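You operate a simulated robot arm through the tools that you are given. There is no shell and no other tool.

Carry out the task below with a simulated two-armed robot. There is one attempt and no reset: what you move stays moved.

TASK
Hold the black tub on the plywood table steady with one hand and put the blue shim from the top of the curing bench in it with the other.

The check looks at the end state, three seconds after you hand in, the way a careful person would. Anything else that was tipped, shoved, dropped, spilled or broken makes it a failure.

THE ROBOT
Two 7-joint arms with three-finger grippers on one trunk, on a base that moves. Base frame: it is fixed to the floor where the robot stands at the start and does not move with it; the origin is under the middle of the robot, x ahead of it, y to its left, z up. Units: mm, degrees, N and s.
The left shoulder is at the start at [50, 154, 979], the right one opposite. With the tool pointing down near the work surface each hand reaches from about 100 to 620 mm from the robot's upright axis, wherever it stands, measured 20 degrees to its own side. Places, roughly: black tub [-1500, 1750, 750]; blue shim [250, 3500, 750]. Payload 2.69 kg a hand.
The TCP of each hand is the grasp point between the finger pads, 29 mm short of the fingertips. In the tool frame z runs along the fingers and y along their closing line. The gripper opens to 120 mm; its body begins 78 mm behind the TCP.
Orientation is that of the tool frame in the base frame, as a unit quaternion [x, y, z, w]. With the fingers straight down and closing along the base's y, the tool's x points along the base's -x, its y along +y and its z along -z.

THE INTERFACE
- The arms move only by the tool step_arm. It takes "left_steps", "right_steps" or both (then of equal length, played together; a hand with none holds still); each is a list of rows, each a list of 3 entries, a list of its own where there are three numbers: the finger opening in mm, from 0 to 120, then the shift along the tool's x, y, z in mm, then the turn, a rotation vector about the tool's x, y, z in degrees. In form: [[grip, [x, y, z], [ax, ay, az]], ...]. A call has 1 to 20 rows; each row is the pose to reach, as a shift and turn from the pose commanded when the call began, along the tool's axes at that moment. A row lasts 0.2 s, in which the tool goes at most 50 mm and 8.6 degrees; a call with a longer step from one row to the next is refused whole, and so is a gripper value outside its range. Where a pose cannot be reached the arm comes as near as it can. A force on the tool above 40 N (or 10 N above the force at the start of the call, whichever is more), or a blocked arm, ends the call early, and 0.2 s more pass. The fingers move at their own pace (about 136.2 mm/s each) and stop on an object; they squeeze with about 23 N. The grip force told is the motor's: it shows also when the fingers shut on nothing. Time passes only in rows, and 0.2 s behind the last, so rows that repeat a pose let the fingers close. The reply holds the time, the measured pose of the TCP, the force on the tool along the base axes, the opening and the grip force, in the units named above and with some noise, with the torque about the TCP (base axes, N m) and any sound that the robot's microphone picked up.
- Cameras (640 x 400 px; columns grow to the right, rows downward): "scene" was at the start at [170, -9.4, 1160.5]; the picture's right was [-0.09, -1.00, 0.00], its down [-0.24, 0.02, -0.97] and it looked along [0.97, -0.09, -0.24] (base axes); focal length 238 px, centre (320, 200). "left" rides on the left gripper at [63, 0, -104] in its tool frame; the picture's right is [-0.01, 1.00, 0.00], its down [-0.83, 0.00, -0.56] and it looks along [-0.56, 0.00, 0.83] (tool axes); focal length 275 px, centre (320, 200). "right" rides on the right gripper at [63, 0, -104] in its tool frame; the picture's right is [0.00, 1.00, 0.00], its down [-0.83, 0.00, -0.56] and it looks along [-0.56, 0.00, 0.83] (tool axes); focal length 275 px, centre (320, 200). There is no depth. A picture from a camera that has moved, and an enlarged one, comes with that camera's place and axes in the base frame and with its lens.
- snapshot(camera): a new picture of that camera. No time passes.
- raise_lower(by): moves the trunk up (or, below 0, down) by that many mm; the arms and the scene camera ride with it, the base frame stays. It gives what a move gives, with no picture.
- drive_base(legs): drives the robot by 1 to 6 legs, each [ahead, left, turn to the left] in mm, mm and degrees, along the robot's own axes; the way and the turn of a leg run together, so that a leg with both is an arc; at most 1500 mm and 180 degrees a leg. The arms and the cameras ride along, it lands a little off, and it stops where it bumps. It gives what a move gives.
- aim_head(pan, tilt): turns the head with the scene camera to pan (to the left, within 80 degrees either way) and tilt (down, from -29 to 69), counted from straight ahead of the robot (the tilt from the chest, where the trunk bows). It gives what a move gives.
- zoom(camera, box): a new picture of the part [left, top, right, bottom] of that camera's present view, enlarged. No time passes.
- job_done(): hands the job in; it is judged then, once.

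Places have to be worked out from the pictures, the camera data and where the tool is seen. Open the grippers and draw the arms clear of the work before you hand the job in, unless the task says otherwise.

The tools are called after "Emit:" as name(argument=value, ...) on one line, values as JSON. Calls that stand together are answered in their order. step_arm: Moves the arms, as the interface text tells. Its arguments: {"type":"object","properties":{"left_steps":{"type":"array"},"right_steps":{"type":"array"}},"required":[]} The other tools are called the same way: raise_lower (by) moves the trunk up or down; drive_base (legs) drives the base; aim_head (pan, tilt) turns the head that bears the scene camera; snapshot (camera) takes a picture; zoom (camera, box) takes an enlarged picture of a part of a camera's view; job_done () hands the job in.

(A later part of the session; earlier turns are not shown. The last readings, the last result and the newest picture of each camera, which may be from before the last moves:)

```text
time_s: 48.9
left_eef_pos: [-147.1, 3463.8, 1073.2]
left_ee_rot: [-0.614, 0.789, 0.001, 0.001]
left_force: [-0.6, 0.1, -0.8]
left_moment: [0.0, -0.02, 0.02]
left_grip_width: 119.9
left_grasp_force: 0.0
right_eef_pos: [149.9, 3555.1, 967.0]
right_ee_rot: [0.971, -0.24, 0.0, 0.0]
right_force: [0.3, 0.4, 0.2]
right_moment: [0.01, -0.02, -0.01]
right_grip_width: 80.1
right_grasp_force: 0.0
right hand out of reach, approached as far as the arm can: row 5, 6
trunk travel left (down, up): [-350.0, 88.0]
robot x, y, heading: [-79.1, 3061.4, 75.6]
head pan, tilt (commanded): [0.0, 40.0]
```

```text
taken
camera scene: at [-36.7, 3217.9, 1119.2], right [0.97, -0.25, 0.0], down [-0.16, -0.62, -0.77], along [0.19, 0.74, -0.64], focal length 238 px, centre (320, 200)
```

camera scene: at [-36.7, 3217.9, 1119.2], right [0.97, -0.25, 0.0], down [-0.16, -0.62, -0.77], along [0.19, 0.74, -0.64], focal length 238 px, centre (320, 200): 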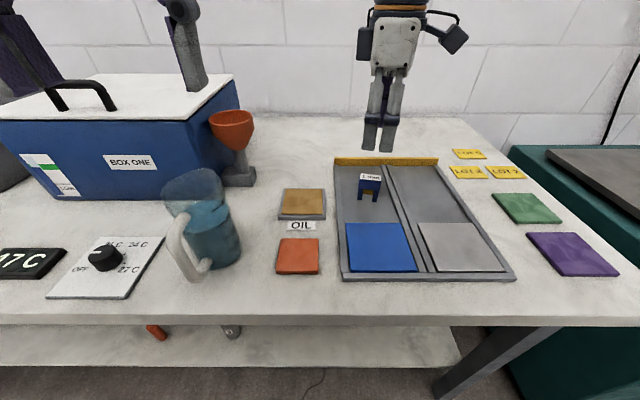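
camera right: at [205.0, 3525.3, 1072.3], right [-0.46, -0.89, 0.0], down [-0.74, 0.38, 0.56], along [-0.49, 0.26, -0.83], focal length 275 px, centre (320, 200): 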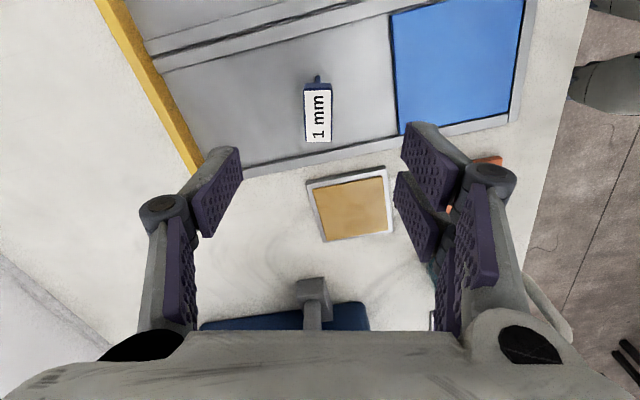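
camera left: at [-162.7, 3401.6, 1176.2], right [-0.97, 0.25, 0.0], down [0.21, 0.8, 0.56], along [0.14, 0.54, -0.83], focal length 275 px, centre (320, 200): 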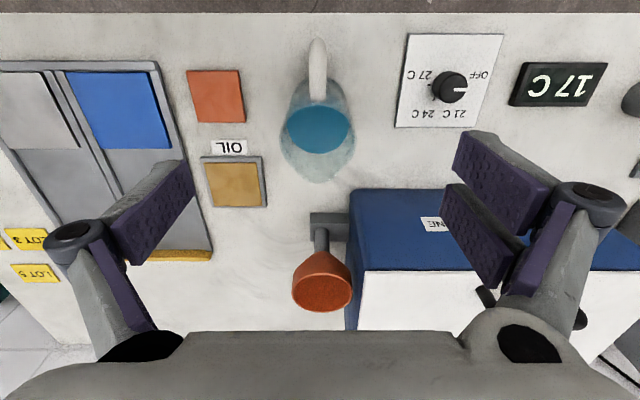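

The shim's label sits right under the grasp point (within about 2–3 mm) and square to the fingers. I descend to z≈852 with small corrections and keep the fingers open.

Emit:
step_arm(right_steps=[[80, [1, -1, 40], [0, 0, 0]], [80, [2, -1.5, 80], [0, 0, 0]], [80, [2, -1.5, 100], [0, 0, 0]], [80, [2, -1.5, 115], [0, 0, 0]], [80, [2, -1.5, 115], [0, 0, 0]]])

Emit:
snapshot(camera="right")

Emit:
zoom(camera="scene", box=[290, 100, 450, 220])

```text
time_s: 50.1
left_eef_pos: [-146.2, 3462.9, 1072.6]
left_ee_rot: [-0.613, 0.79, 0.0, 0.0]
left_force: [0.4, 0.0, -0.1]
left_moment: [0.04, 0.01, -0.03]
left_grip_width: 119.9
left_grasp_force: 0.0
right_eef_pos: [150.8, 3555.5, 853.8]
right_ee_rot: [0.971, -0.241, 0.0, 0.0]
right_force: [0.0, -0.4, 0.4]
right_moment: [0.0, 0.03, -0.02]
right_grip_width: 80.3
right_grasp_force: 0.0
trunk travel left (down, up): [-350.0, 88.0]
robot x, y, heading: [-80.1, 3060.6, 75.8]
head pan, tilt (commanded): [0.0, 40.0]
```

```text
taken
camera right: at [207.0, 3526.1, 959.5], right [-0.46, -0.89, 0.0], down [-0.74, 0.38, 0.56], along [-0.49, 0.26, -0.83], focal length 275 px, centre (320, 200)
```

right: 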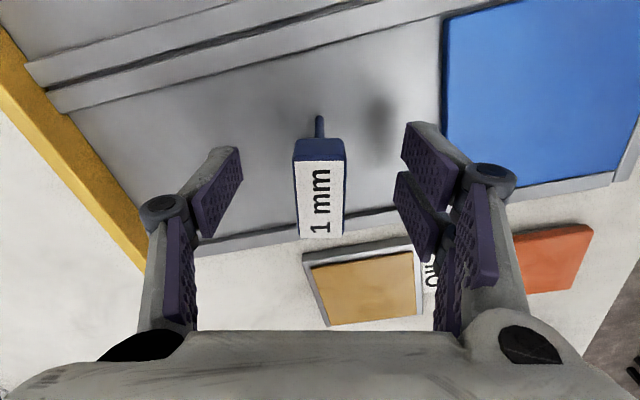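

```text
3.33 times, centred on (370, 160) of scene
camera zoom: at [-36.6, 3217.9, 1119.2], right [0.97, -0.25, 0.0], down [-0.16, -0.62, -0.77], along [0.19, 0.74, -0.64], focal length 793 px, centre (153, 333)
```

zoom: 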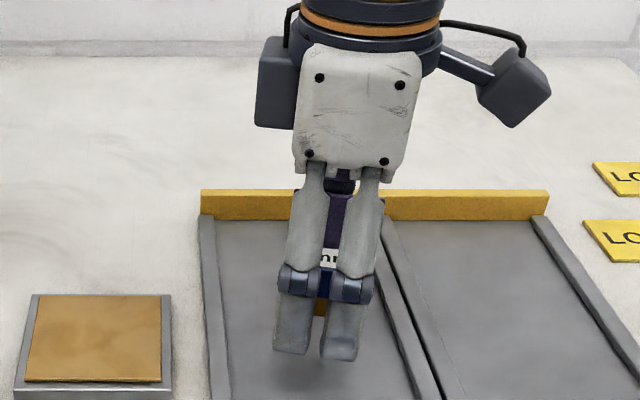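

The shim is centred between the open fingers at the right height. I close the fingers slowly on it.

Emit:
step_arm(right_steps=[[50, [1.5, 0, 0], [0, 0, 0]], [30, [1.5, 0, 0], [0, 0, 0]], [10, [1.5, 0, 0], [0, 0, 0]], [0, [1.5, 0, 0], [0, 0, 0]], [0, [1.5, 0, 0], [0, 0, 0]], [0, [1.5, 0, 0], [0, 0, 0]]])

Emit:
snapshot(camera="right")

```text
time_s: 51.5
left_eef_pos: [-146.1, 3462.8, 1072.4]
left_ee_rot: [-0.614, 0.79, 0.001, 0.0]
left_force: [-1.4, -0.7, 0.7]
left_moment: [-0.03, 0.0, 0.04]
left_grip_width: 120.0
left_grasp_force: 0.0
right_eef_pos: [151.3, 3554.5, 853.9]
right_ee_rot: [0.971, -0.24, 0.0, 0.0]
right_force: [-0.3, 0.0, -0.2]
right_moment: [0.01, 0.0, 0.0]
right_grip_width: 20.6
right_grasp_force: 23.1
trunk travel left (down, up): [-350.0, 88.0]
robot x, y, heading: [-75.5, 3060.1, 75.6]
head pan, tilt (commanded): [0.0, 40.0]
```

```text
taken
camera right: at [208.6, 3525.3, 959.8], right [-0.46, -0.89, 0.0], down [-0.74, 0.38, 0.56], along [-0.49, 0.26, -0.83], focal length 275 px, centre (320, 200)
```

right: 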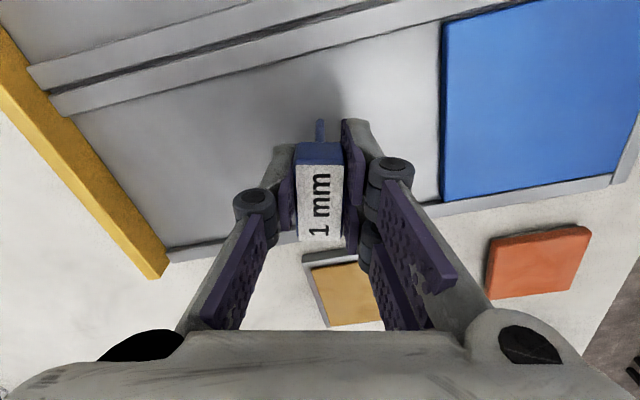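

The fingers hold the shim at 20.6 mm with 23 N. I lift it straight up, slowly at first.

Emit:
step_arm(right_steps=[[0, [0, 0, -8], [0, 0, 0]], [0, [0, 0, -20], [0, 0, 0]], [0, [0, 0, -40], [0, 0, 0]], [0, [0, 0, -60], [0, 0, 0]], [0, [0, 0, -60], [0, 0, 0]]])

Emit:
snapshot(camera="right")

Emit:
snapshot(camera="scene")

```text
time_s: 52.7
left_eef_pos: [-146.5, 3463.4, 1073.0]
left_ee_rot: [-0.614, 0.79, 0.0, 0.001]
left_force: [-0.8, 0.1, -0.6]
left_moment: [0.0, 0.02, 0.01]
left_grip_width: 120.1
left_grasp_force: 0.1
right_eef_pos: [152.5, 3554.4, 915.7]
right_ee_rot: [0.971, -0.24, 0.0, 0.0]
right_force: [0.7, -0.4, 0.0]
right_moment: [0.01, 0.01, 0.05]
right_grip_width: 20.5
right_grasp_force: 22.8
trunk travel left (down, up): [-350.0, 88.0]
robot x, y, heading: [-77.6, 3059.7, 75.8]
head pan, tilt (commanded): [0.0, 40.0]
```

```text
taken
camera right: at [208.3, 3524.9, 1021.4], right [-0.46, -0.89, 0.0], down [-0.74, 0.38, 0.56], along [-0.49, 0.26, -0.83], focal length 275 px, centre (320, 200)
```

right: 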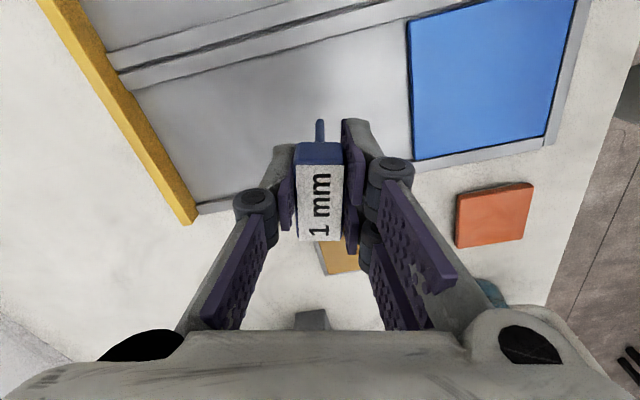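

```text
taken
camera scene: at [-36.6, 3218.0, 1119.1], right [0.97, -0.25, 0.0], down [-0.16, -0.62, -0.77], along [0.19, 0.74, -0.64], focal length 238 px, centre (320, 200)
```

scene: 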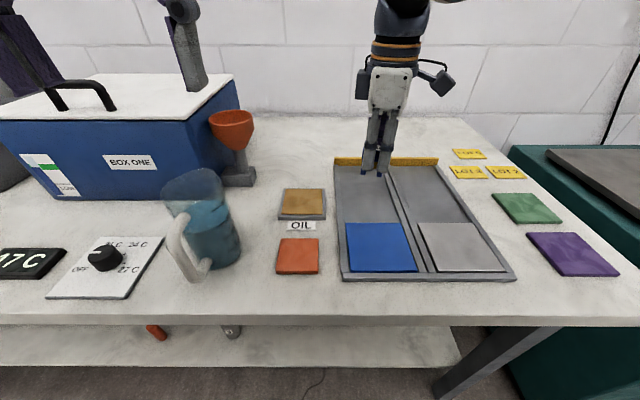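

The shim came up cleanly, and the tray and sheets are undisturbed. I raise the hand to about 1080 and draw it back toward the robot so that it clears everything during driving.

Emit:
step_arm(right_steps=[[0, [0, 0, -45], [0, 0, 0]], [0, [0, 0, -90], [0, 0, 0]], [0, [0, 0, -130], [0, 0, 0]], [0, [0, 0, -165], [0, 0, 0]], [0, [10, 40, -165], [0, 0, 0]], [0, [20, 80, -165], [0, 0, 0]], [0, [30, 120, -165], [0, 0, 0]], [0, [40, 160, -165], [0, 0, 0]], [0, [50, 200, -165], [0, 0, 0]], [0, [50, 200, -165], [0, 0, 0]]])

Emit:
snapshot(camera="right")

Emit:
snapshot(camera="scene")

```text
time_s: 54.9
left_eef_pos: [-145.4, 3463.0, 1070.9]
left_ee_rot: [-0.614, 0.79, 0.0, 0.001]
left_force: [0.7, 0.1, -0.5]
left_moment: [0.02, 0.0, -0.02]
left_grip_width: 119.6
left_grasp_force: 0.0
right_eef_pos: [104.6, 3353.8, 1078.3]
right_ee_rot: [0.97, -0.241, 0.001, 0.0]
right_force: [-0.3, 0.1, -1.2]
right_moment: [-0.01, 0.01, -0.03]
right_grip_width: 20.6
right_grasp_force: 23.0
right hand out of reach, approached as far as the arm can: row 3, 4
trunk travel left (down, up): [-350.0, 88.0]
robot x, y, heading: [-74.2, 3062.7, 75.5]
head pan, tilt (commanded): [0.0, 40.0]
```

```text
taken
camera right: at [159.7, 3323.8, 1184.4], right [-0.46, -0.89, 0.0], down [-0.74, 0.38, 0.56], along [-0.49, 0.26, -0.83], focal length 275 px, centre (320, 200)
```

right: 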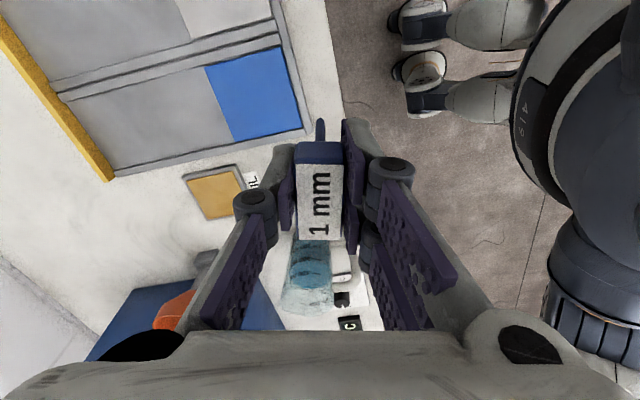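

```text
taken
camera scene: at [-36.6, 3218.2, 1119.1], right [0.97, -0.25, 0.0], down [-0.16, -0.62, -0.77], along [0.19, 0.74, -0.64], focal length 238 px, centre (320, 200)
```

scene: 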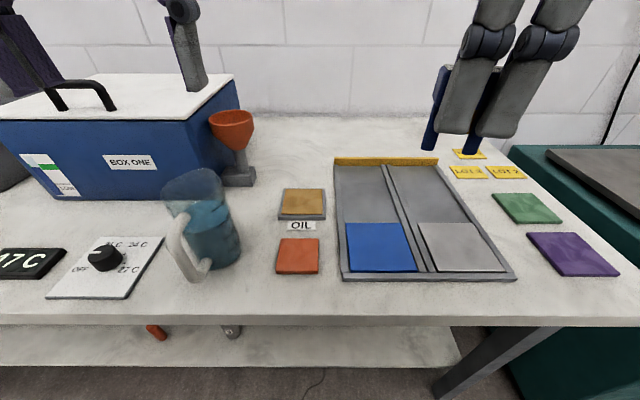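

Quick closer look at the held piece with the scene camera to confirm what it is.

Emit:
zoom(camera="scene", box=[410, 50, 540, 160])

```text
3.64 times, centred on (475, 105) of scene
camera zoom: at [-36.6, 3218.2, 1119.1], right [0.97, -0.25, 0.0], down [-0.16, -0.62, -0.77], along [0.19, 0.74, -0.64], focal length 865 px, centre (-244, 546)
```

zoom: 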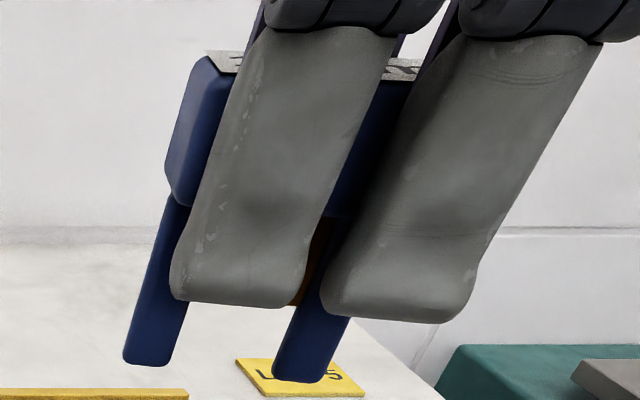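

The held piece is the blue U shim with its "1 mm" label. I back away from the bench, shift left to the aisle line (p≈-1030) and check the pose before backing through the aisle.

Emit:
drive_base(legs=[[-450, 0, 0], [0, 200, 0]])

Emit:
aim_head(pan=0, tilt=20)

Emit:
snapshot(camera="scene")

```text
time_s: 59.4
left_eef_pos: [-453.8, 3072.8, 1072.6]
left_ee_rot: [-0.613, 0.79, 0.001, 0.001]
left_force: [-0.4, -0.1, -0.6]
left_moment: [-0.02, 0.0, -0.01]
left_grip_width: 120.0
left_grasp_force: 0.0
right_eef_pos: [-204.5, 2962.5, 1078.3]
right_ee_rot: [0.971, -0.241, 0.0, -0.001]
right_force: [-0.1, -0.5, -0.6]
right_moment: [0.0, -0.02, -0.02]
right_grip_width: 20.5
right_grasp_force: 23.0
trunk travel left (down, up): [-350.0, 88.0]
robot x, y, heading: [-382.8, 2673.0, 75.5]
head pan, tilt (commanded): [0.0, 40.0]
```

```text
time_s: 60.2
left_eef_pos: [-453.3, 3073.2, 1071.6]
left_ee_rot: [-0.614, 0.79, 0.002, 0.001]
left_force: [-0.4, 0.8, -0.3]
left_moment: [-0.01, 0.03, -0.02]
left_grip_width: 120.1
left_grasp_force: 0.0
right_eef_pos: [-203.6, 2962.9, 1078.4]
right_ee_rot: [0.97, -0.241, 0.001, 0.0]
right_force: [-0.8, 0.2, -0.6]
right_moment: [-0.03, 0.01, 0.03]
right_grip_width: 20.6
right_grasp_force: 23.3
trunk travel left (down, up): [-350.0, 88.0]
robot x, y, heading: [-386.7, 2675.3, 75.5]
head pan, tilt (commanded): [0.0, 20.0]
```

```text
taken
camera scene: at [-342.2, 2835.2, 1150.5], right [0.97, -0.25, 0.0], down [-0.09, -0.33, -0.94], along [0.23, 0.91, -0.34], focal length 238 px, centre (320, 200)
```

scene: 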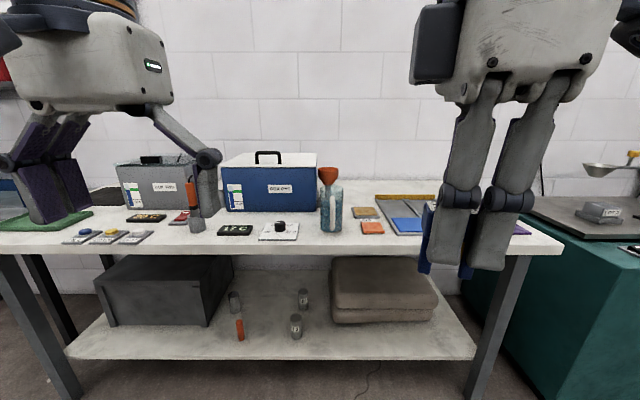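

I'm at p≈-1036, centred on the aisle, heading 75.5°. I back through it in two legs.

Emit:
drive_base(legs=[[-1000, 0, 0]])

Emit:
aim_head(pan=75, tilt=25)

Emit:
snapshot(camera="scene")

Emit:
aim_head(pan=-75, tilt=25)

Emit:
snapshot(camera="scene")

```text
time_s: 65.4
left_eef_pos: [-703.9, 2096.3, 1072.6]
left_ee_rot: [-0.61, 0.792, 0.001, 0.0]
left_force: [0.5, 0.3, -0.4]
left_moment: [0.02, 0.0, 0.01]
left_grip_width: 120.0
left_grasp_force: 0.0
right_eef_pos: [-456.7, 1984.1, 1079.1]
right_ee_rot: [0.969, -0.245, 0.0, 0.0]
right_force: [-0.7, -1.1, -1.0]
right_moment: [0.03, -0.03, 0.03]
right_grip_width: 20.4
right_grasp_force: 22.6
trunk travel left (down, up): [-350.0, 88.0]
robot x, y, heading: [-640.6, 1698.1, 75.2]
head pan, tilt (commanded): [0.0, 20.0]
```

```text
time_s: 66.9
left_eef_pos: [-705.7, 2096.1, 1074.0]
left_ee_rot: [-0.61, 0.792, 0.001, 0.0]
left_force: [-0.3, -0.3, 0.2]
left_moment: [-0.01, 0.0, 0.02]
left_grip_width: 120.1
left_grasp_force: 0.0
right_eef_pos: [-456.9, 1983.7, 1079.4]
right_ee_rot: [0.969, -0.245, 0.0, 0.001]
right_force: [0.1, 0.6, 0.1]
right_moment: [0.04, 0.0, -0.01]
right_grip_width: 20.3
right_grasp_force: 23.4
trunk travel left (down, up): [-350.0, 88.0]
robot x, y, heading: [-639.5, 1697.0, 75.0]
head pan, tilt (commanded): [75.0, 25.0]
```

```text
taken
camera scene: at [-699.8, 1814.2, 1142.5], right [0.5, 0.87, 0.0], down [0.37, -0.21, -0.91], along [-0.79, 0.45, -0.42], focal length 238 px, centre (320, 200)
```

scene: 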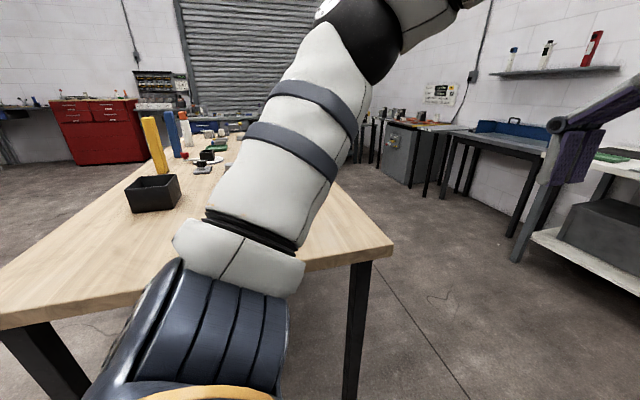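

```text
time_s: 69.3
left_eef_pos: [-704.6, 2096.6, 1073.1]
left_ee_rot: [-0.61, 0.792, 0.0, 0.001]
left_force: [0.1, 0.0, -0.2]
left_moment: [0.02, 0.02, 0.0]
left_grip_width: 119.9
left_grasp_force: 0.1
right_eef_pos: [-456.4, 1984.1, 1079.6]
right_ee_rot: [0.969, -0.245, 0.0, -0.001]
right_force: [0.5, -0.5, 0.3]
right_moment: [0.0, 0.01, -0.01]
right_grip_width: 20.2
right_grasp_force: 22.5
trunk travel left (down, up): [-350.0, 88.0]
robot x, y, heading: [-639.6, 1697.0, 75.0]
head pan, tilt (commanded): [-75.0, 25.0]
```

```text
taken
camera scene: at [-527.9, 1768.5, 1142.4], right [0.0, -1.0, 0.0], down [-0.42, 0.0, -0.91], along [0.91, 0.0, -0.42], focal length 238 px, centre (320, 200)
```

scene: 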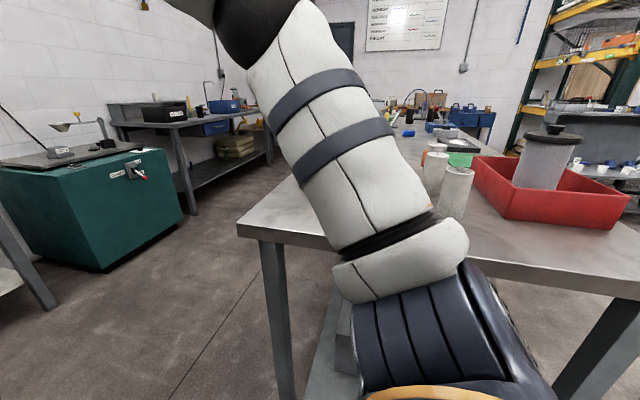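

Both sides are clear by a good margin. I back out the remaining metre with a half-degree heading correction.

Emit:
drive_base(legs=[[-990, 0, 0.5]])

Emit:
aim_head(pan=45, tilt=25)

Emit:
snapshot(camera="scene")

Emit:
aim_head(pan=78, tilt=20)

Emit:
snapshot(camera="scene")

```text
time_s: 74.4
left_eef_pos: [-959.5, 1138.8, 1072.9]
left_ee_rot: [-0.608, 0.794, 0.001, 0.001]
left_force: [0.3, -0.3, -0.2]
left_moment: [0.02, -0.02, 0.02]
left_grip_width: 119.8
left_grasp_force: 0.0
right_eef_pos: [-712.9, 1027.0, 1078.8]
right_ee_rot: [0.969, -0.247, 0.0, 0.0]
right_force: [0.8, -0.1, 0.3]
right_moment: [0.01, 0.0, 0.02]
right_grip_width: 20.3
right_grasp_force: 22.8
trunk travel left (down, up): [-350.0, 88.0]
robot x, y, heading: [-891.8, 737.1, 74.7]
head pan, tilt (commanded): [-75.0, 25.0]
```

```text
time_s: 76.4
left_eef_pos: [-960.4, 1140.5, 1073.4]
left_ee_rot: [-0.609, 0.793, 0.0, 0.001]
left_force: [0.1, 1.3, 0.7]
left_moment: [0.01, 0.01, 0.0]
left_grip_width: 120.1
left_grasp_force: 0.0
right_eef_pos: [-712.1, 1027.5, 1079.1]
right_ee_rot: [0.969, -0.247, 0.001, 0.001]
right_force: [-0.4, 0.2, -0.1]
right_moment: [0.0, 0.01, 0.02]
right_grip_width: 20.4
right_grasp_force: 23.0
trunk travel left (down, up): [-350.0, 88.0]
robot x, y, heading: [-899.2, 738.2, 74.8]
head pan, tilt (commanded): [45.0, 25.0]
```

```text
taken
camera scene: at [-922.2, 891.2, 1142.4], right [0.87, 0.5, 0.0], down [0.21, -0.37, -0.91], along [-0.45, 0.79, -0.42], focal length 238 px, centre (320, 200)
```

scene: 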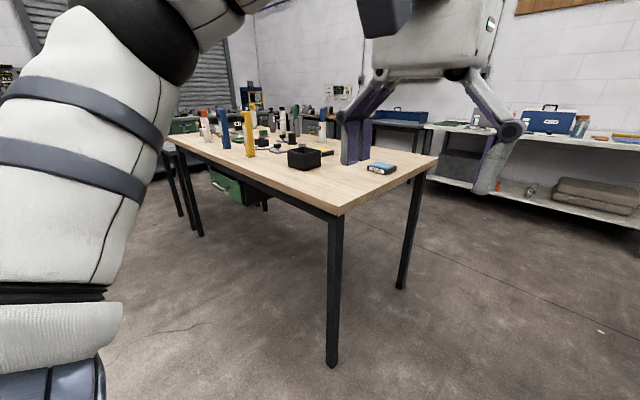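

```text
time_s: 77.4
left_eef_pos: [-959.9, 1139.9, 1072.2]
left_ee_rot: [-0.609, 0.793, 0.001, 0.001]
left_force: [-0.3, 0.4, 0.1]
left_moment: [-0.03, -0.02, -0.03]
left_grip_width: 120.1
left_grasp_force: 0.1
right_eef_pos: [-711.2, 1027.1, 1079.0]
right_ee_rot: [0.969, -0.247, 0.0, 0.0]
right_force: [0.3, 0.5, 0.1]
right_moment: [0.01, 0.04, -0.01]
right_grip_width: 20.6
right_grasp_force: 23.3
trunk travel left (down, up): [-350.0, 88.0]
robot x, y, heading: [-895.1, 736.4, 74.9]
head pan, tilt (commanded): [78.0, 20.0]
```

```text
taken
camera scene: at [-959.2, 853.8, 1150.5], right [0.46, 0.89, 0.0], down [0.3, -0.16, -0.94], along [-0.84, 0.43, -0.34], focal length 238 px, centre (320, 200)
```

scene: 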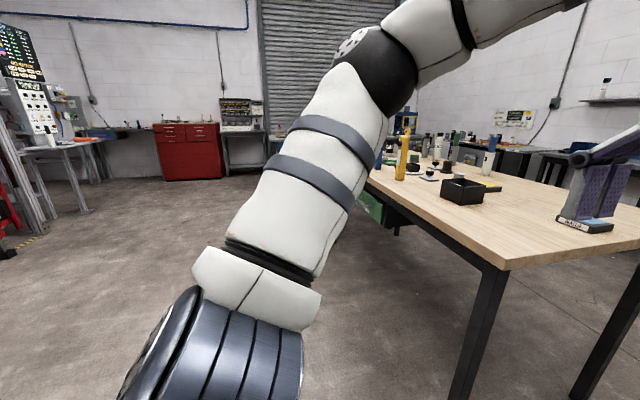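

I'm out at about [-896, 737]; the floor in front of the plywood table is clear. I shift left about 840 mm to stand square in front of the tub, correcting the heading.

Emit:
drive_base(legs=[[0, 0, 0.8], [0, 840, 0]])

Emit:
aim_head(pan=0, tilt=30)

Emit:
snapshot(camera="scene")

```text
time_s: 84.7
left_eef_pos: [-1798.3, 1352.4, 1072.7]
left_ee_rot: [-0.614, 0.79, 0.001, 0.0]
left_force: [0.3, -0.4, 0.3]
left_moment: [0.01, -0.02, 0.03]
left_grip_width: 119.8
left_grasp_force: 0.1
right_eef_pos: [-1549.0, 1243.0, 1079.2]
right_ee_rot: [0.97, -0.242, 0.001, 0.0]
right_force: [0.0, 0.6, -0.6]
right_moment: [0.0, 0.01, -0.03]
right_grip_width: 20.4
right_grasp_force: 23.4
trunk travel left (down, up): [-350.0, 88.0]
robot x, y, heading: [-1729.2, 949.7, 75.5]
head pan, tilt (commanded): [78.0, 20.0]
```

```text
time_s: 86.2
left_eef_pos: [-1799.3, 1353.2, 1072.5]
left_ee_rot: [-0.614, 0.789, 0.001, 0.0]
left_force: [0.1, -0.3, 0.4]
left_moment: [-0.02, 0.03, 0.03]
left_grip_width: 120.0
left_grasp_force: 0.1
right_eef_pos: [-1548.5, 1241.1, 1080.1]
right_ee_rot: [0.971, -0.241, 0.0, 0.0]
right_force: [-0.6, -0.4, 0.3]
right_moment: [0.0, -0.01, -0.03]
right_grip_width: 20.7
right_grasp_force: 22.9
trunk travel left (down, up): [-350.0, 88.0]
robot x, y, heading: [-1731.6, 952.0, 75.6]
head pan, tilt (commanded): [0.0, 30.0]
```

```text
taken
camera scene: at [-1688.3, 1112.8, 1134.5], right [0.97, -0.25, 0.0], down [-0.12, -0.48, -0.87], along [0.21, 0.84, -0.5], focal length 238 px, centre (320, 200)
```

scene: 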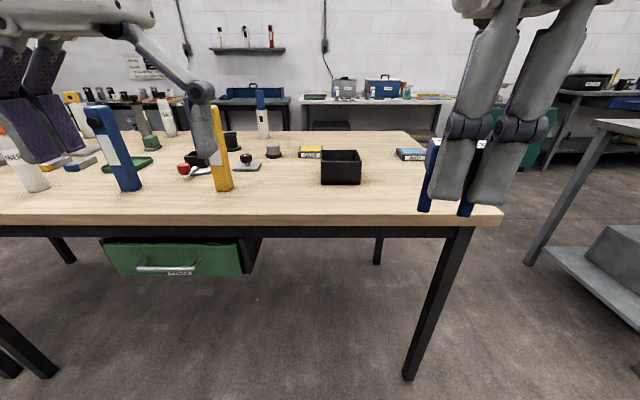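

The tub is straight ahead; a tall yellow object stands to its left at about the same depth. Zoom to see the surroundings closely.

Emit:
zoom(camera="scene", box=[150, 90, 430, 230])

Emit:
zoom(camera="scene", box=[300, 130, 380, 200])

```text
2.29 times, centred on (290, 160) of scene
camera zoom: at [-1688.3, 1112.8, 1134.5], right [0.97, -0.25, 0.0], down [-0.12, -0.48, -0.87], along [0.21, 0.84, -0.5], focal length 544 px, centre (389, 291)
```

zoom: 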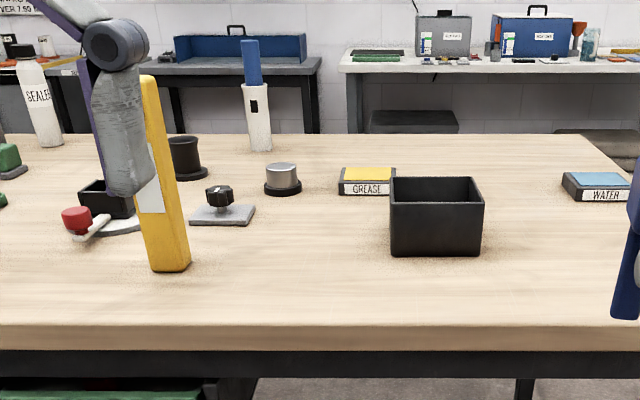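

```text
5.71 times, centred on (340, 165) of scene
camera zoom: at [-1688.3, 1112.8, 1134.5], right [0.97, -0.25, 0.0], down [-0.12, -0.48, -0.87], along [0.21, 0.84, -0.5], focal length 1359 px, centre (206, 400)
```

zoom: 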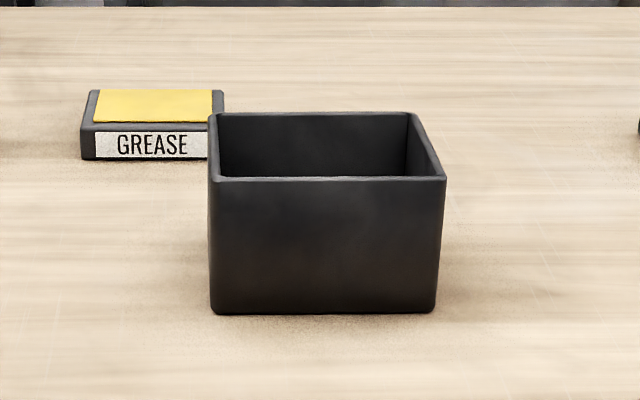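

The tub (roughly 120 wide × 100 deep × 75 high) is ahead and about 60 mm right; a tall yellow stick stands about 330 mm to its left, so my left arm must keep clear of it. I shift right 140 mm and go forward 300 mm, so that the stick stays well outside the left arm, then remeasure.

Emit:
drive_base(legs=[[0, -140, 0], [300, 0, 0]])

Emit:
aim_head(pan=10, tilt=40)

Emit:
snapshot(camera="scene")

Emit:
snapshot(camera="left")

Emit:
snapshot(camera="right")

```text
time_s: 89.6
left_eef_pos: [-1591.9, 1605.3, 1073.5]
left_ee_rot: [-0.614, 0.789, 0.001, 0.001]
left_force: [-0.4, -0.1, -0.2]
left_moment: [0.02, 0.01, 0.01]
left_grip_width: 120.3
left_grasp_force: 0.0
right_eef_pos: [-1342.3, 1497.4, 1079.7]
right_ee_rot: [0.971, -0.24, 0.0, 0.0]
right_force: [0.3, -0.1, 0.2]
right_moment: [0.01, 0.02, -0.02]
right_grip_width: 20.2
right_grasp_force: 23.2
trunk travel left (down, up): [-350.0, 88.0]
robot x, y, heading: [-1522.0, 1205.8, 75.7]
head pan, tilt (commanded): [0.0, 30.0]
```

```text
time_s: 90.3
left_eef_pos: [-1591.6, 1605.2, 1073.6]
left_ee_rot: [-0.615, 0.789, 0.001, 0.0]
left_force: [0.5, -0.1, -0.6]
left_moment: [0.01, 0.04, -0.02]
left_grip_width: 120.1
left_grasp_force: 0.0
right_eef_pos: [-1341.7, 1495.6, 1079.4]
right_ee_rot: [0.971, -0.239, 0.0, 0.0]
right_force: [-1.1, -0.7, 0.0]
right_moment: [0.01, -0.04, 0.0]
right_grip_width: 20.4
right_grasp_force: 23.2
trunk travel left (down, up): [-350.0, 88.0]
robot x, y, heading: [-1519.4, 1204.0, 75.7]
head pan, tilt (commanded): [10.0, 40.0]
```

```text
taken
camera scene: at [-1496.5, 1363.0, 1119.2], right [1.0, -0.07, 0.0], down [-0.05, -0.64, -0.77], along [0.06, 0.76, -0.64], focal length 238 px, centre (320, 200)
```

scene: 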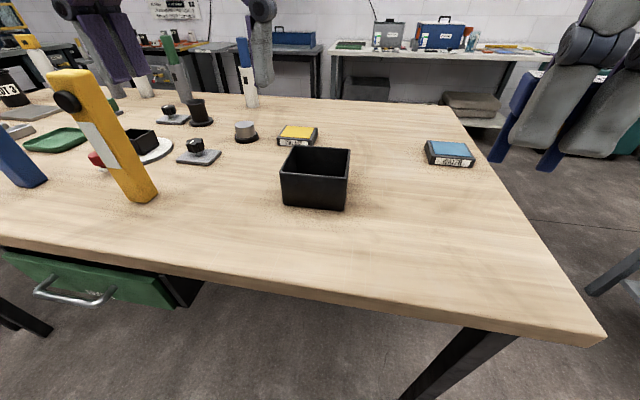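

```text
taken
camera left: at [-1608.1, 1543.2, 1176.6], right [-0.97, 0.25, 0.0], down [0.21, 0.8, 0.56], along [0.14, 0.54, -0.83], focal length 275 px, centre (320, 200)
```

left: 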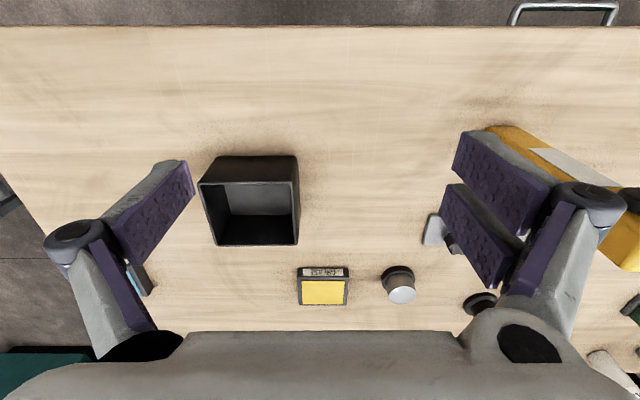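

```text
taken
camera right: at [-1285.8, 1467.0, 1184.4], right [-0.46, -0.89, 0.0], down [-0.74, 0.38, 0.56], along [-0.49, 0.26, -0.83], focal length 275 px, centre (320, 200)
```

right: 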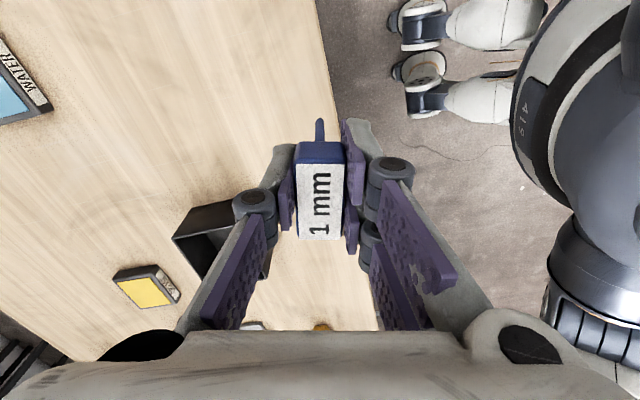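

The tub is now clearly in view of the left hand camera and the yellow stick is about 240 mm left of the left hand. Zoom in on the tub for a precise measurement.

Emit:
zoom(camera="left", box=[180, 135, 340, 255])

Emit:
zoom(camera="scene", box=[250, 110, 380, 220])

Emit:
zoom(camera="scene", box=[0, 40, 240, 220])

```text
3.33 times, centred on (260, 195) of left
camera zoom: at [-1608.1, 1543.2, 1176.6], right [-0.97, 0.25, 0.0], down [0.21, 0.8, 0.56], along [0.14, 0.54, -0.83], focal length 918 px, centre (520, 217)
```

zoom: 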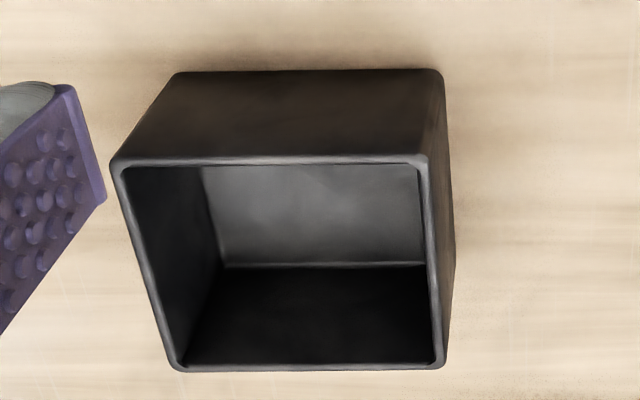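

```text
3.64 times, centred on (315, 165) of scene
camera zoom: at [-1496.5, 1363.0, 1119.2], right [1.0, -0.07, 0.0], down [-0.05, -0.64, -0.77], along [0.06, 0.76, -0.64], focal length 865 px, centre (338, 327)
```

zoom: 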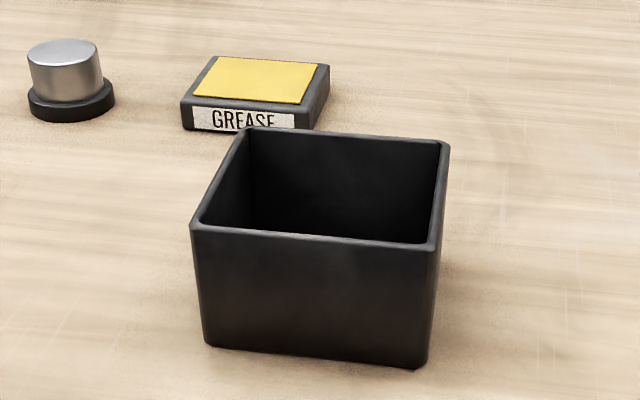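

```text
2.22 times, centred on (120, 130) of scene
camera zoom: at [-1496.5, 1363.0, 1119.2], right [1.0, -0.07, 0.0], down [-0.05, -0.64, -0.77], along [0.06, 0.76, -0.64], focal length 528 px, centre (764, 356)
```

zoom: 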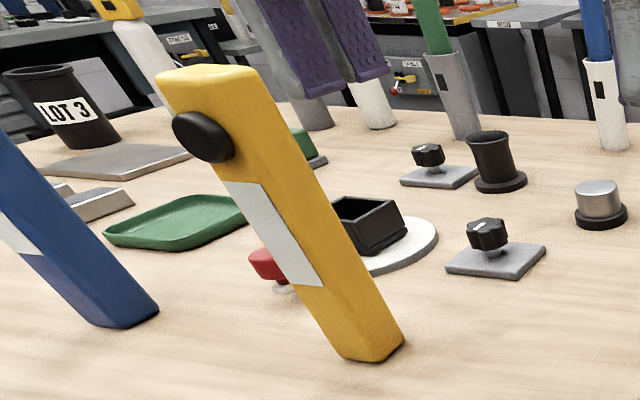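

The tub's rim corners come out at FL [-1542, 1689], FR [-1436, 1662], BL [-1518, 1781], BR [-1416, 1755], rim z≈908, table z≈837, and it is square with me. I plan to pinch its left wall near the front-left corner with the left hand tilted 50° forward, keeping the hand's body in front of the tub; first I move to a standoff point.

Emit:
step_arm(left_steps=[[110, [-4.5, -4, 12], [0, -7, 0]], [100, [-9, -8.5, 25], [0, -14, 0]], [90, [-13.5, -13, 38], [0, -21, 0]], [80, [-18, -17, 50], [0, -28, 0]], [70, [-22.5, -21.5, 63], [0, -35, 0]], [60, [-27, -25.5, 76], [0, -42, 0]], [60, [-31.4, -29.8, 88.5], [0, -50, 0]], [60, [-31.4, -29.8, 88.5], [0, -50, 0]]])

Emit:
snapshot(camera="left")

Emit:
snapshot(camera="scene")

```text
time_s: 92.1
left_eef_pos: [-1554.3, 1628.6, 984.5]
left_ee_rot: [-0.557, 0.714, 0.261, 0.335]
left_force: [0.4, 0.1, 0.0]
left_moment: [0.01, 0.04, -0.01]
left_grip_width: 60.1
left_grasp_force: 0.1
right_eef_pos: [-1342.2, 1496.3, 1078.4]
right_ee_rot: [0.971, -0.241, 0.0, 0.0]
right_force: [-0.3, 0.2, 0.1]
right_moment: [-0.01, 0.0, 0.0]
right_grip_width: 20.5
right_grasp_force: 22.7
trunk travel left (down, up): [-350.0, 88.0]
robot x, y, heading: [-1524.4, 1203.9, 75.9]
head pan, tilt (commanded): [10.0, 40.0]
```

```text
taken
camera left: at [-1585.4, 1511.1, 1003.3], right [-0.97, 0.25, 0.0], down [0.03, 0.1, 0.99], along [0.25, 0.96, -0.1], focal length 275 px, centre (320, 200)
```

left: 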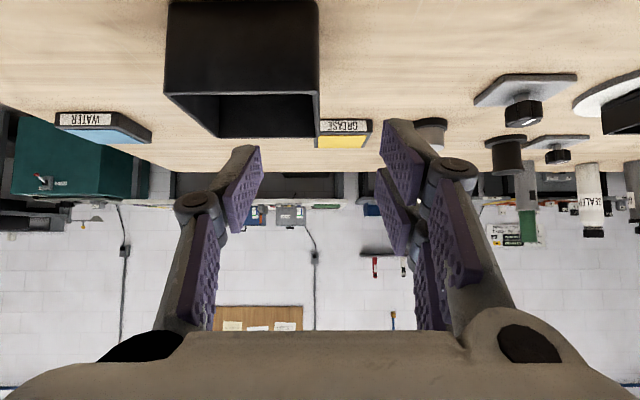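

```text
taken
camera scene: at [-1496.6, 1363.1, 1119.1], right [1.0, -0.07, 0.0], down [-0.05, -0.64, -0.77], along [0.06, 0.76, -0.64], focal length 238 px, centre (320, 200)
```

scene: 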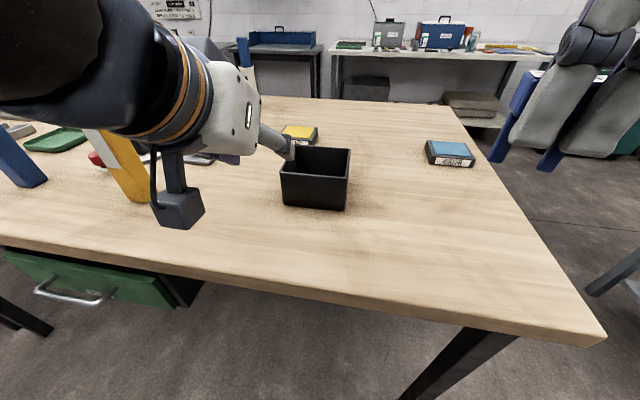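

The standoff looks right: the tub's left wall lies nearly on the hand's centre line. Zoom to measure the wall's lateral offset accurately.

Emit:
zoom(camera="left", box=[240, 40, 400, 160])

Emit:
zoom(camera="scene", box=[240, 100, 380, 220])

```text
3.33 times, centred on (320, 100) of left
camera zoom: at [-1585.4, 1511.1, 1003.3], right [-0.97, 0.25, 0.0], down [0.03, 0.1, 0.99], along [0.25, 0.96, -0.1], focal length 918 px, centre (320, 533)
```

zoom: 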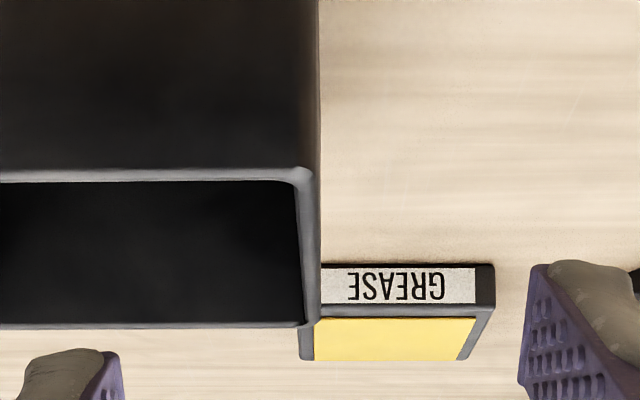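

```text
3.33 times, centred on (310, 160) of scene
camera zoom: at [-1496.6, 1363.1, 1119.1], right [1.0, -0.07, 0.0], down [-0.05, -0.64, -0.77], along [0.06, 0.76, -0.64], focal length 793 px, centre (353, 333)
```

zoom: 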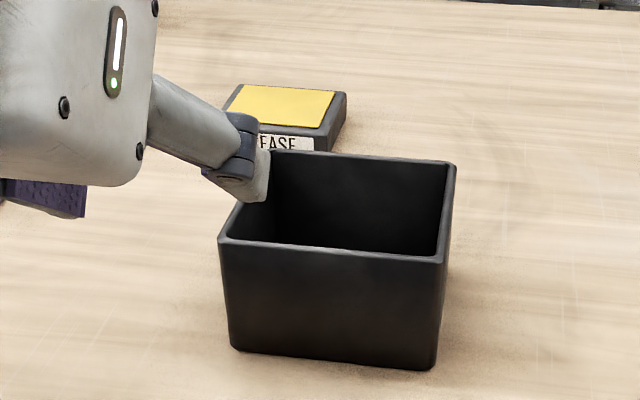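

The wall's centre is about 2.6 mm right of the hand axis, rim z≈909. I advance along the fingers' axis 120 mm with that correction, straddling the wall.

Emit:
step_arm(left_steps=[[60, [0, -1.5, 30], [0, 0, 0]], [60, [0, -2.6, 60], [0, 0, 0]], [60, [0, -2.6, 85], [0, 0, 0]], [60, [0, -2.6, 105], [0, 0, 0]], [60, [0, -2.6, 120], [0, 0, 0]], [60, [0, -2.6, 120], [0, 0, 0]]])

Emit:
snapshot(camera="left")

Emit:
snapshot(camera="scene")

```text
time_s: 93.5
left_eef_pos: [-1531.1, 1716.3, 906.4]
left_ee_rot: [-0.557, 0.714, 0.26, 0.335]
left_force: [0.0, -0.4, 0.5]
left_moment: [-0.03, 0.02, 0.0]
left_grip_width: 60.1
left_grasp_force: 0.0
right_eef_pos: [-1342.9, 1495.8, 1079.7]
right_ee_rot: [0.971, -0.239, 0.0, 0.001]
right_force: [0.0, -1.2, -0.7]
right_moment: [-0.02, -0.02, -0.01]
right_grip_width: 20.4
right_grasp_force: 23.6
trunk travel left (down, up): [-350.0, 88.0]
robot x, y, heading: [-1521.9, 1205.3, 75.9]
head pan, tilt (commanded): [10.0, 40.0]
```

```text
taken
camera left: at [-1560.7, 1599.2, 925.3], right [-0.97, 0.25, 0.0], down [0.03, 0.1, 0.99], along [0.25, 0.96, -0.11], focal length 275 px, centre (320, 200)
```

left: 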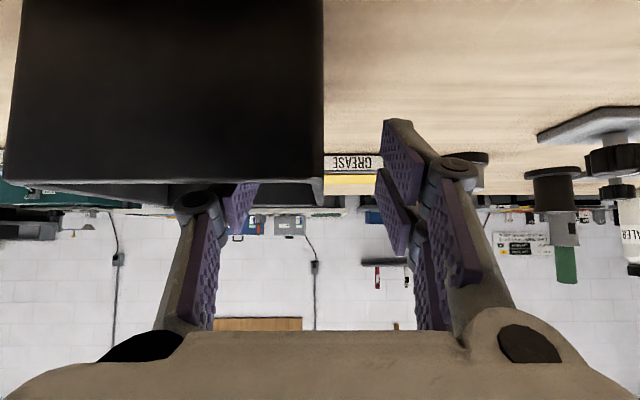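

```text
taken
camera scene: at [-1496.6, 1363.0, 1119.1], right [1.0, -0.07, 0.0], down [-0.05, -0.64, -0.77], along [0.06, 0.76, -0.64], focal length 238 px, centre (320, 200)
```

scene: 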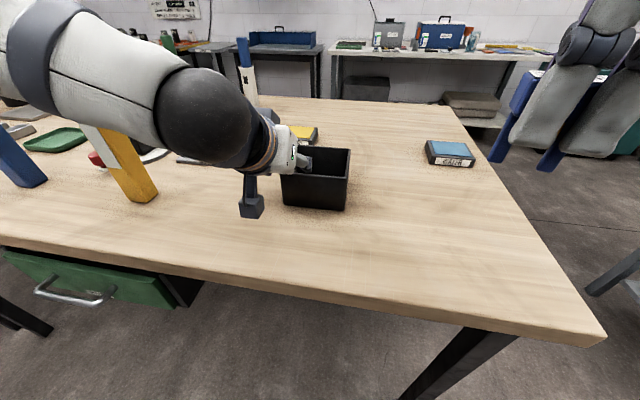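

The wall is between the fingers and the force is zero. Zoom on both views to confirm the straddle before closing.

Emit:
zoom(camera="left", box=[160, 100, 480, 300])

Emit:
zoom(camera="scene", box=[220, 100, 380, 230])

```text
2.00 times, centred on (320, 200) of left
camera zoom: at [-1560.7, 1599.2, 925.3], right [-0.97, 0.25, 0.0], down [0.03, 0.1, 0.99], along [0.25, 0.96, -0.11], focal length 551 px, centre (320, 200)
```

zoom: 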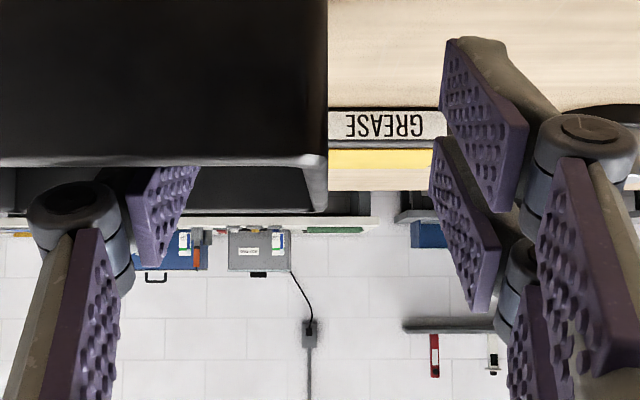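

```text
3.08 times, centred on (300, 165) of scene
camera zoom: at [-1496.6, 1363.0, 1119.1], right [1.0, -0.07, 0.0], down [-0.05, -0.64, -0.77], along [0.06, 0.76, -0.64], focal length 732 px, centre (382, 308)
```

zoom: 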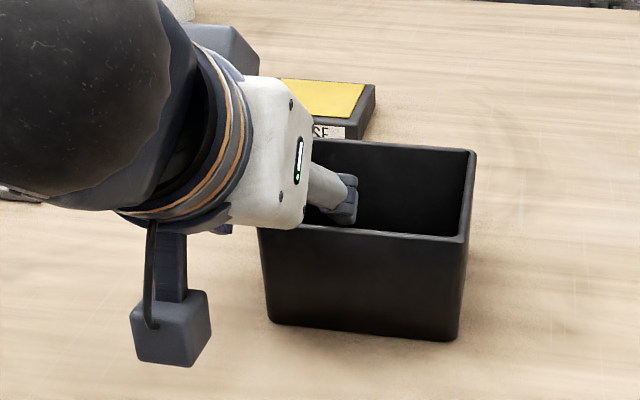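

The single finger is inside the tub and the two outer fingers are outside the left wall, centred within about 1–2 mm. I close the left fingers gently on the wall.

Emit:
step_arm(left_steps=[[45, [0, -0.5, 0], [0, 0, 0]], [30, [0, -0.5, 0], [0, 0, 0]], [18, [0, -0.5, 0], [0, 0, 0]], [8, [0, -0.5, 0], [0, 0, 0]], [0, [0, -0.5, 0], [0, 0, 0]], [0, [0, -0.5, 0], [0, 0, 0]], [0, [0, -0.5, 0], [0, 0, 0]]])

Emit:
snapshot(camera="left")

Emit:
snapshot(camera="scene")

```text
time_s: 95.1
left_eef_pos: [-1529.2, 1716.6, 907.3]
left_ee_rot: [-0.557, 0.715, 0.26, 0.334]
left_force: [1.4, 1.0, 0.0]
left_moment: [-0.06, -0.17, 0.14]
left_grip_width: 5.8
left_grasp_force: 23.1
right_eef_pos: [-1341.4, 1497.1, 1078.8]
right_ee_rot: [0.971, -0.239, -0.001, 0.0]
right_force: [0.0, -0.4, 0.2]
right_moment: [-0.01, 0.02, 0.0]
right_grip_width: 20.4
right_grasp_force: 22.8
trunk travel left (down, up): [-350.0, 88.0]
robot x, y, heading: [-1521.7, 1205.4, 75.7]
head pan, tilt (commanded): [10.0, 40.0]
```

```text
taken
camera left: at [-1560.1, 1599.3, 925.8], right [-0.97, 0.25, 0.0], down [0.03, 0.1, 0.99], along [0.25, 0.96, -0.11], focal length 275 px, centre (320, 200)
```

left: 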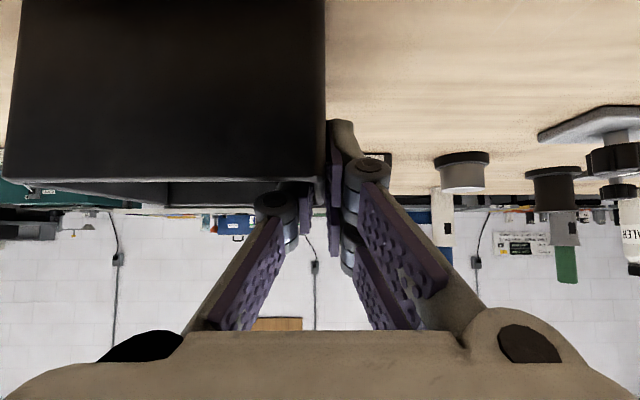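

```text
taken
camera scene: at [-1496.5, 1363.2, 1119.1], right [1.0, -0.07, 0.0], down [-0.05, -0.64, -0.77], along [0.06, 0.76, -0.64], focal length 238 px, centre (320, 200)
```

scene: 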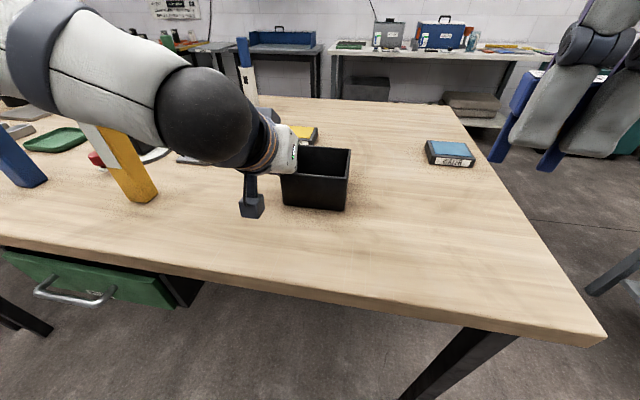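

The left hand holds the tub wall (5.8 mm, 23 N), and the tub hasn't shifted. Next I bring the right hand forward beside the tub, then left over its right half at z≈1020, yawing -13° so that the shim is square with the tub.

Emit:
step_arm(right_steps=[[0, [-8.9, -37, 12], [0, 0, -4]], [0, [-17.8, -73.9, 24], [0, 0, -8]], [0, [-26.6, -110.9, 36], [0, 0, -13]], [0, [-35.5, -147.8, 48], [0, 0, -13]], [0, [-44.4, -184.8, 59], [0, 0, -13]], [0, [-44.4, -184.8, 59], [0, 0, -13]]])

Emit:
snapshot(camera="right")

Emit:
snapshot(camera="scene")

```text
time_s: 96.5
left_eef_pos: [-1528.7, 1716.6, 907.1]
left_ee_rot: [-0.557, 0.714, 0.261, 0.334]
left_force: [1.0, -0.3, -0.3]
left_moment: [0.2, -0.11, 0.03]
left_grip_width: 6.0
left_grasp_force: 22.8
right_eef_pos: [-1296.9, 1682.0, 1020.3]
right_ee_rot: [0.992, -0.128, 0.001, 0.0]
right_force: [0.8, 0.1, -0.6]
right_moment: [0.0, 0.01, -0.03]
right_grip_width: 20.4
right_grasp_force: 22.6
trunk travel left (down, up): [-350.0, 88.0]
robot x, y, heading: [-1524.1, 1203.9, 75.7]
head pan, tilt (commanded): [10.0, 40.0]
```

```text
taken
camera right: at [-1235.2, 1665.8, 1125.5], right [-0.25, -0.97, 0.0], down [-0.81, 0.21, 0.56], along [-0.54, 0.14, -0.83], focal length 275 px, centre (320, 200)
```

right: 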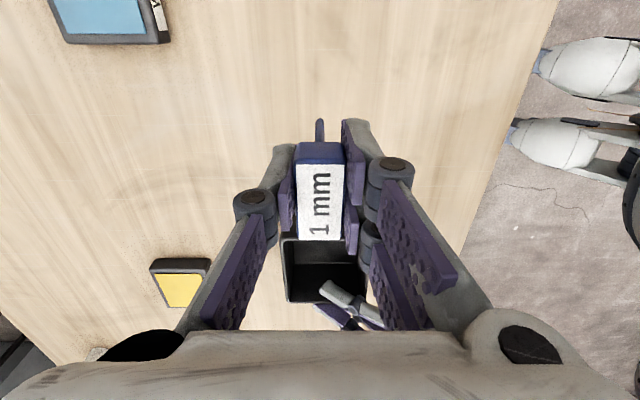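

```text
taken
camera scene: at [-1496.5, 1363.0, 1119.1], right [1.0, -0.07, 0.0], down [-0.05, -0.64, -0.77], along [0.06, 0.76, -0.64], focal length 238 px, centre (320, 200)
```

scene: 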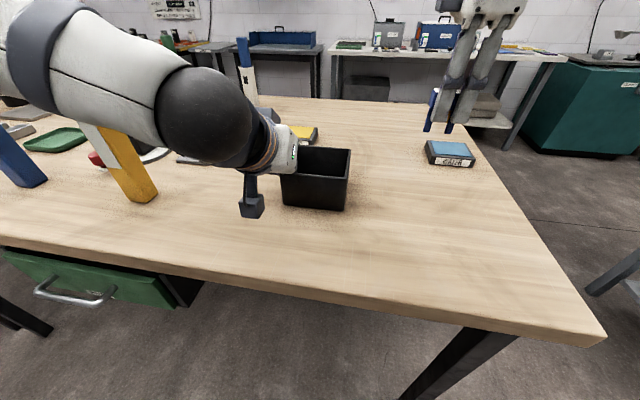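

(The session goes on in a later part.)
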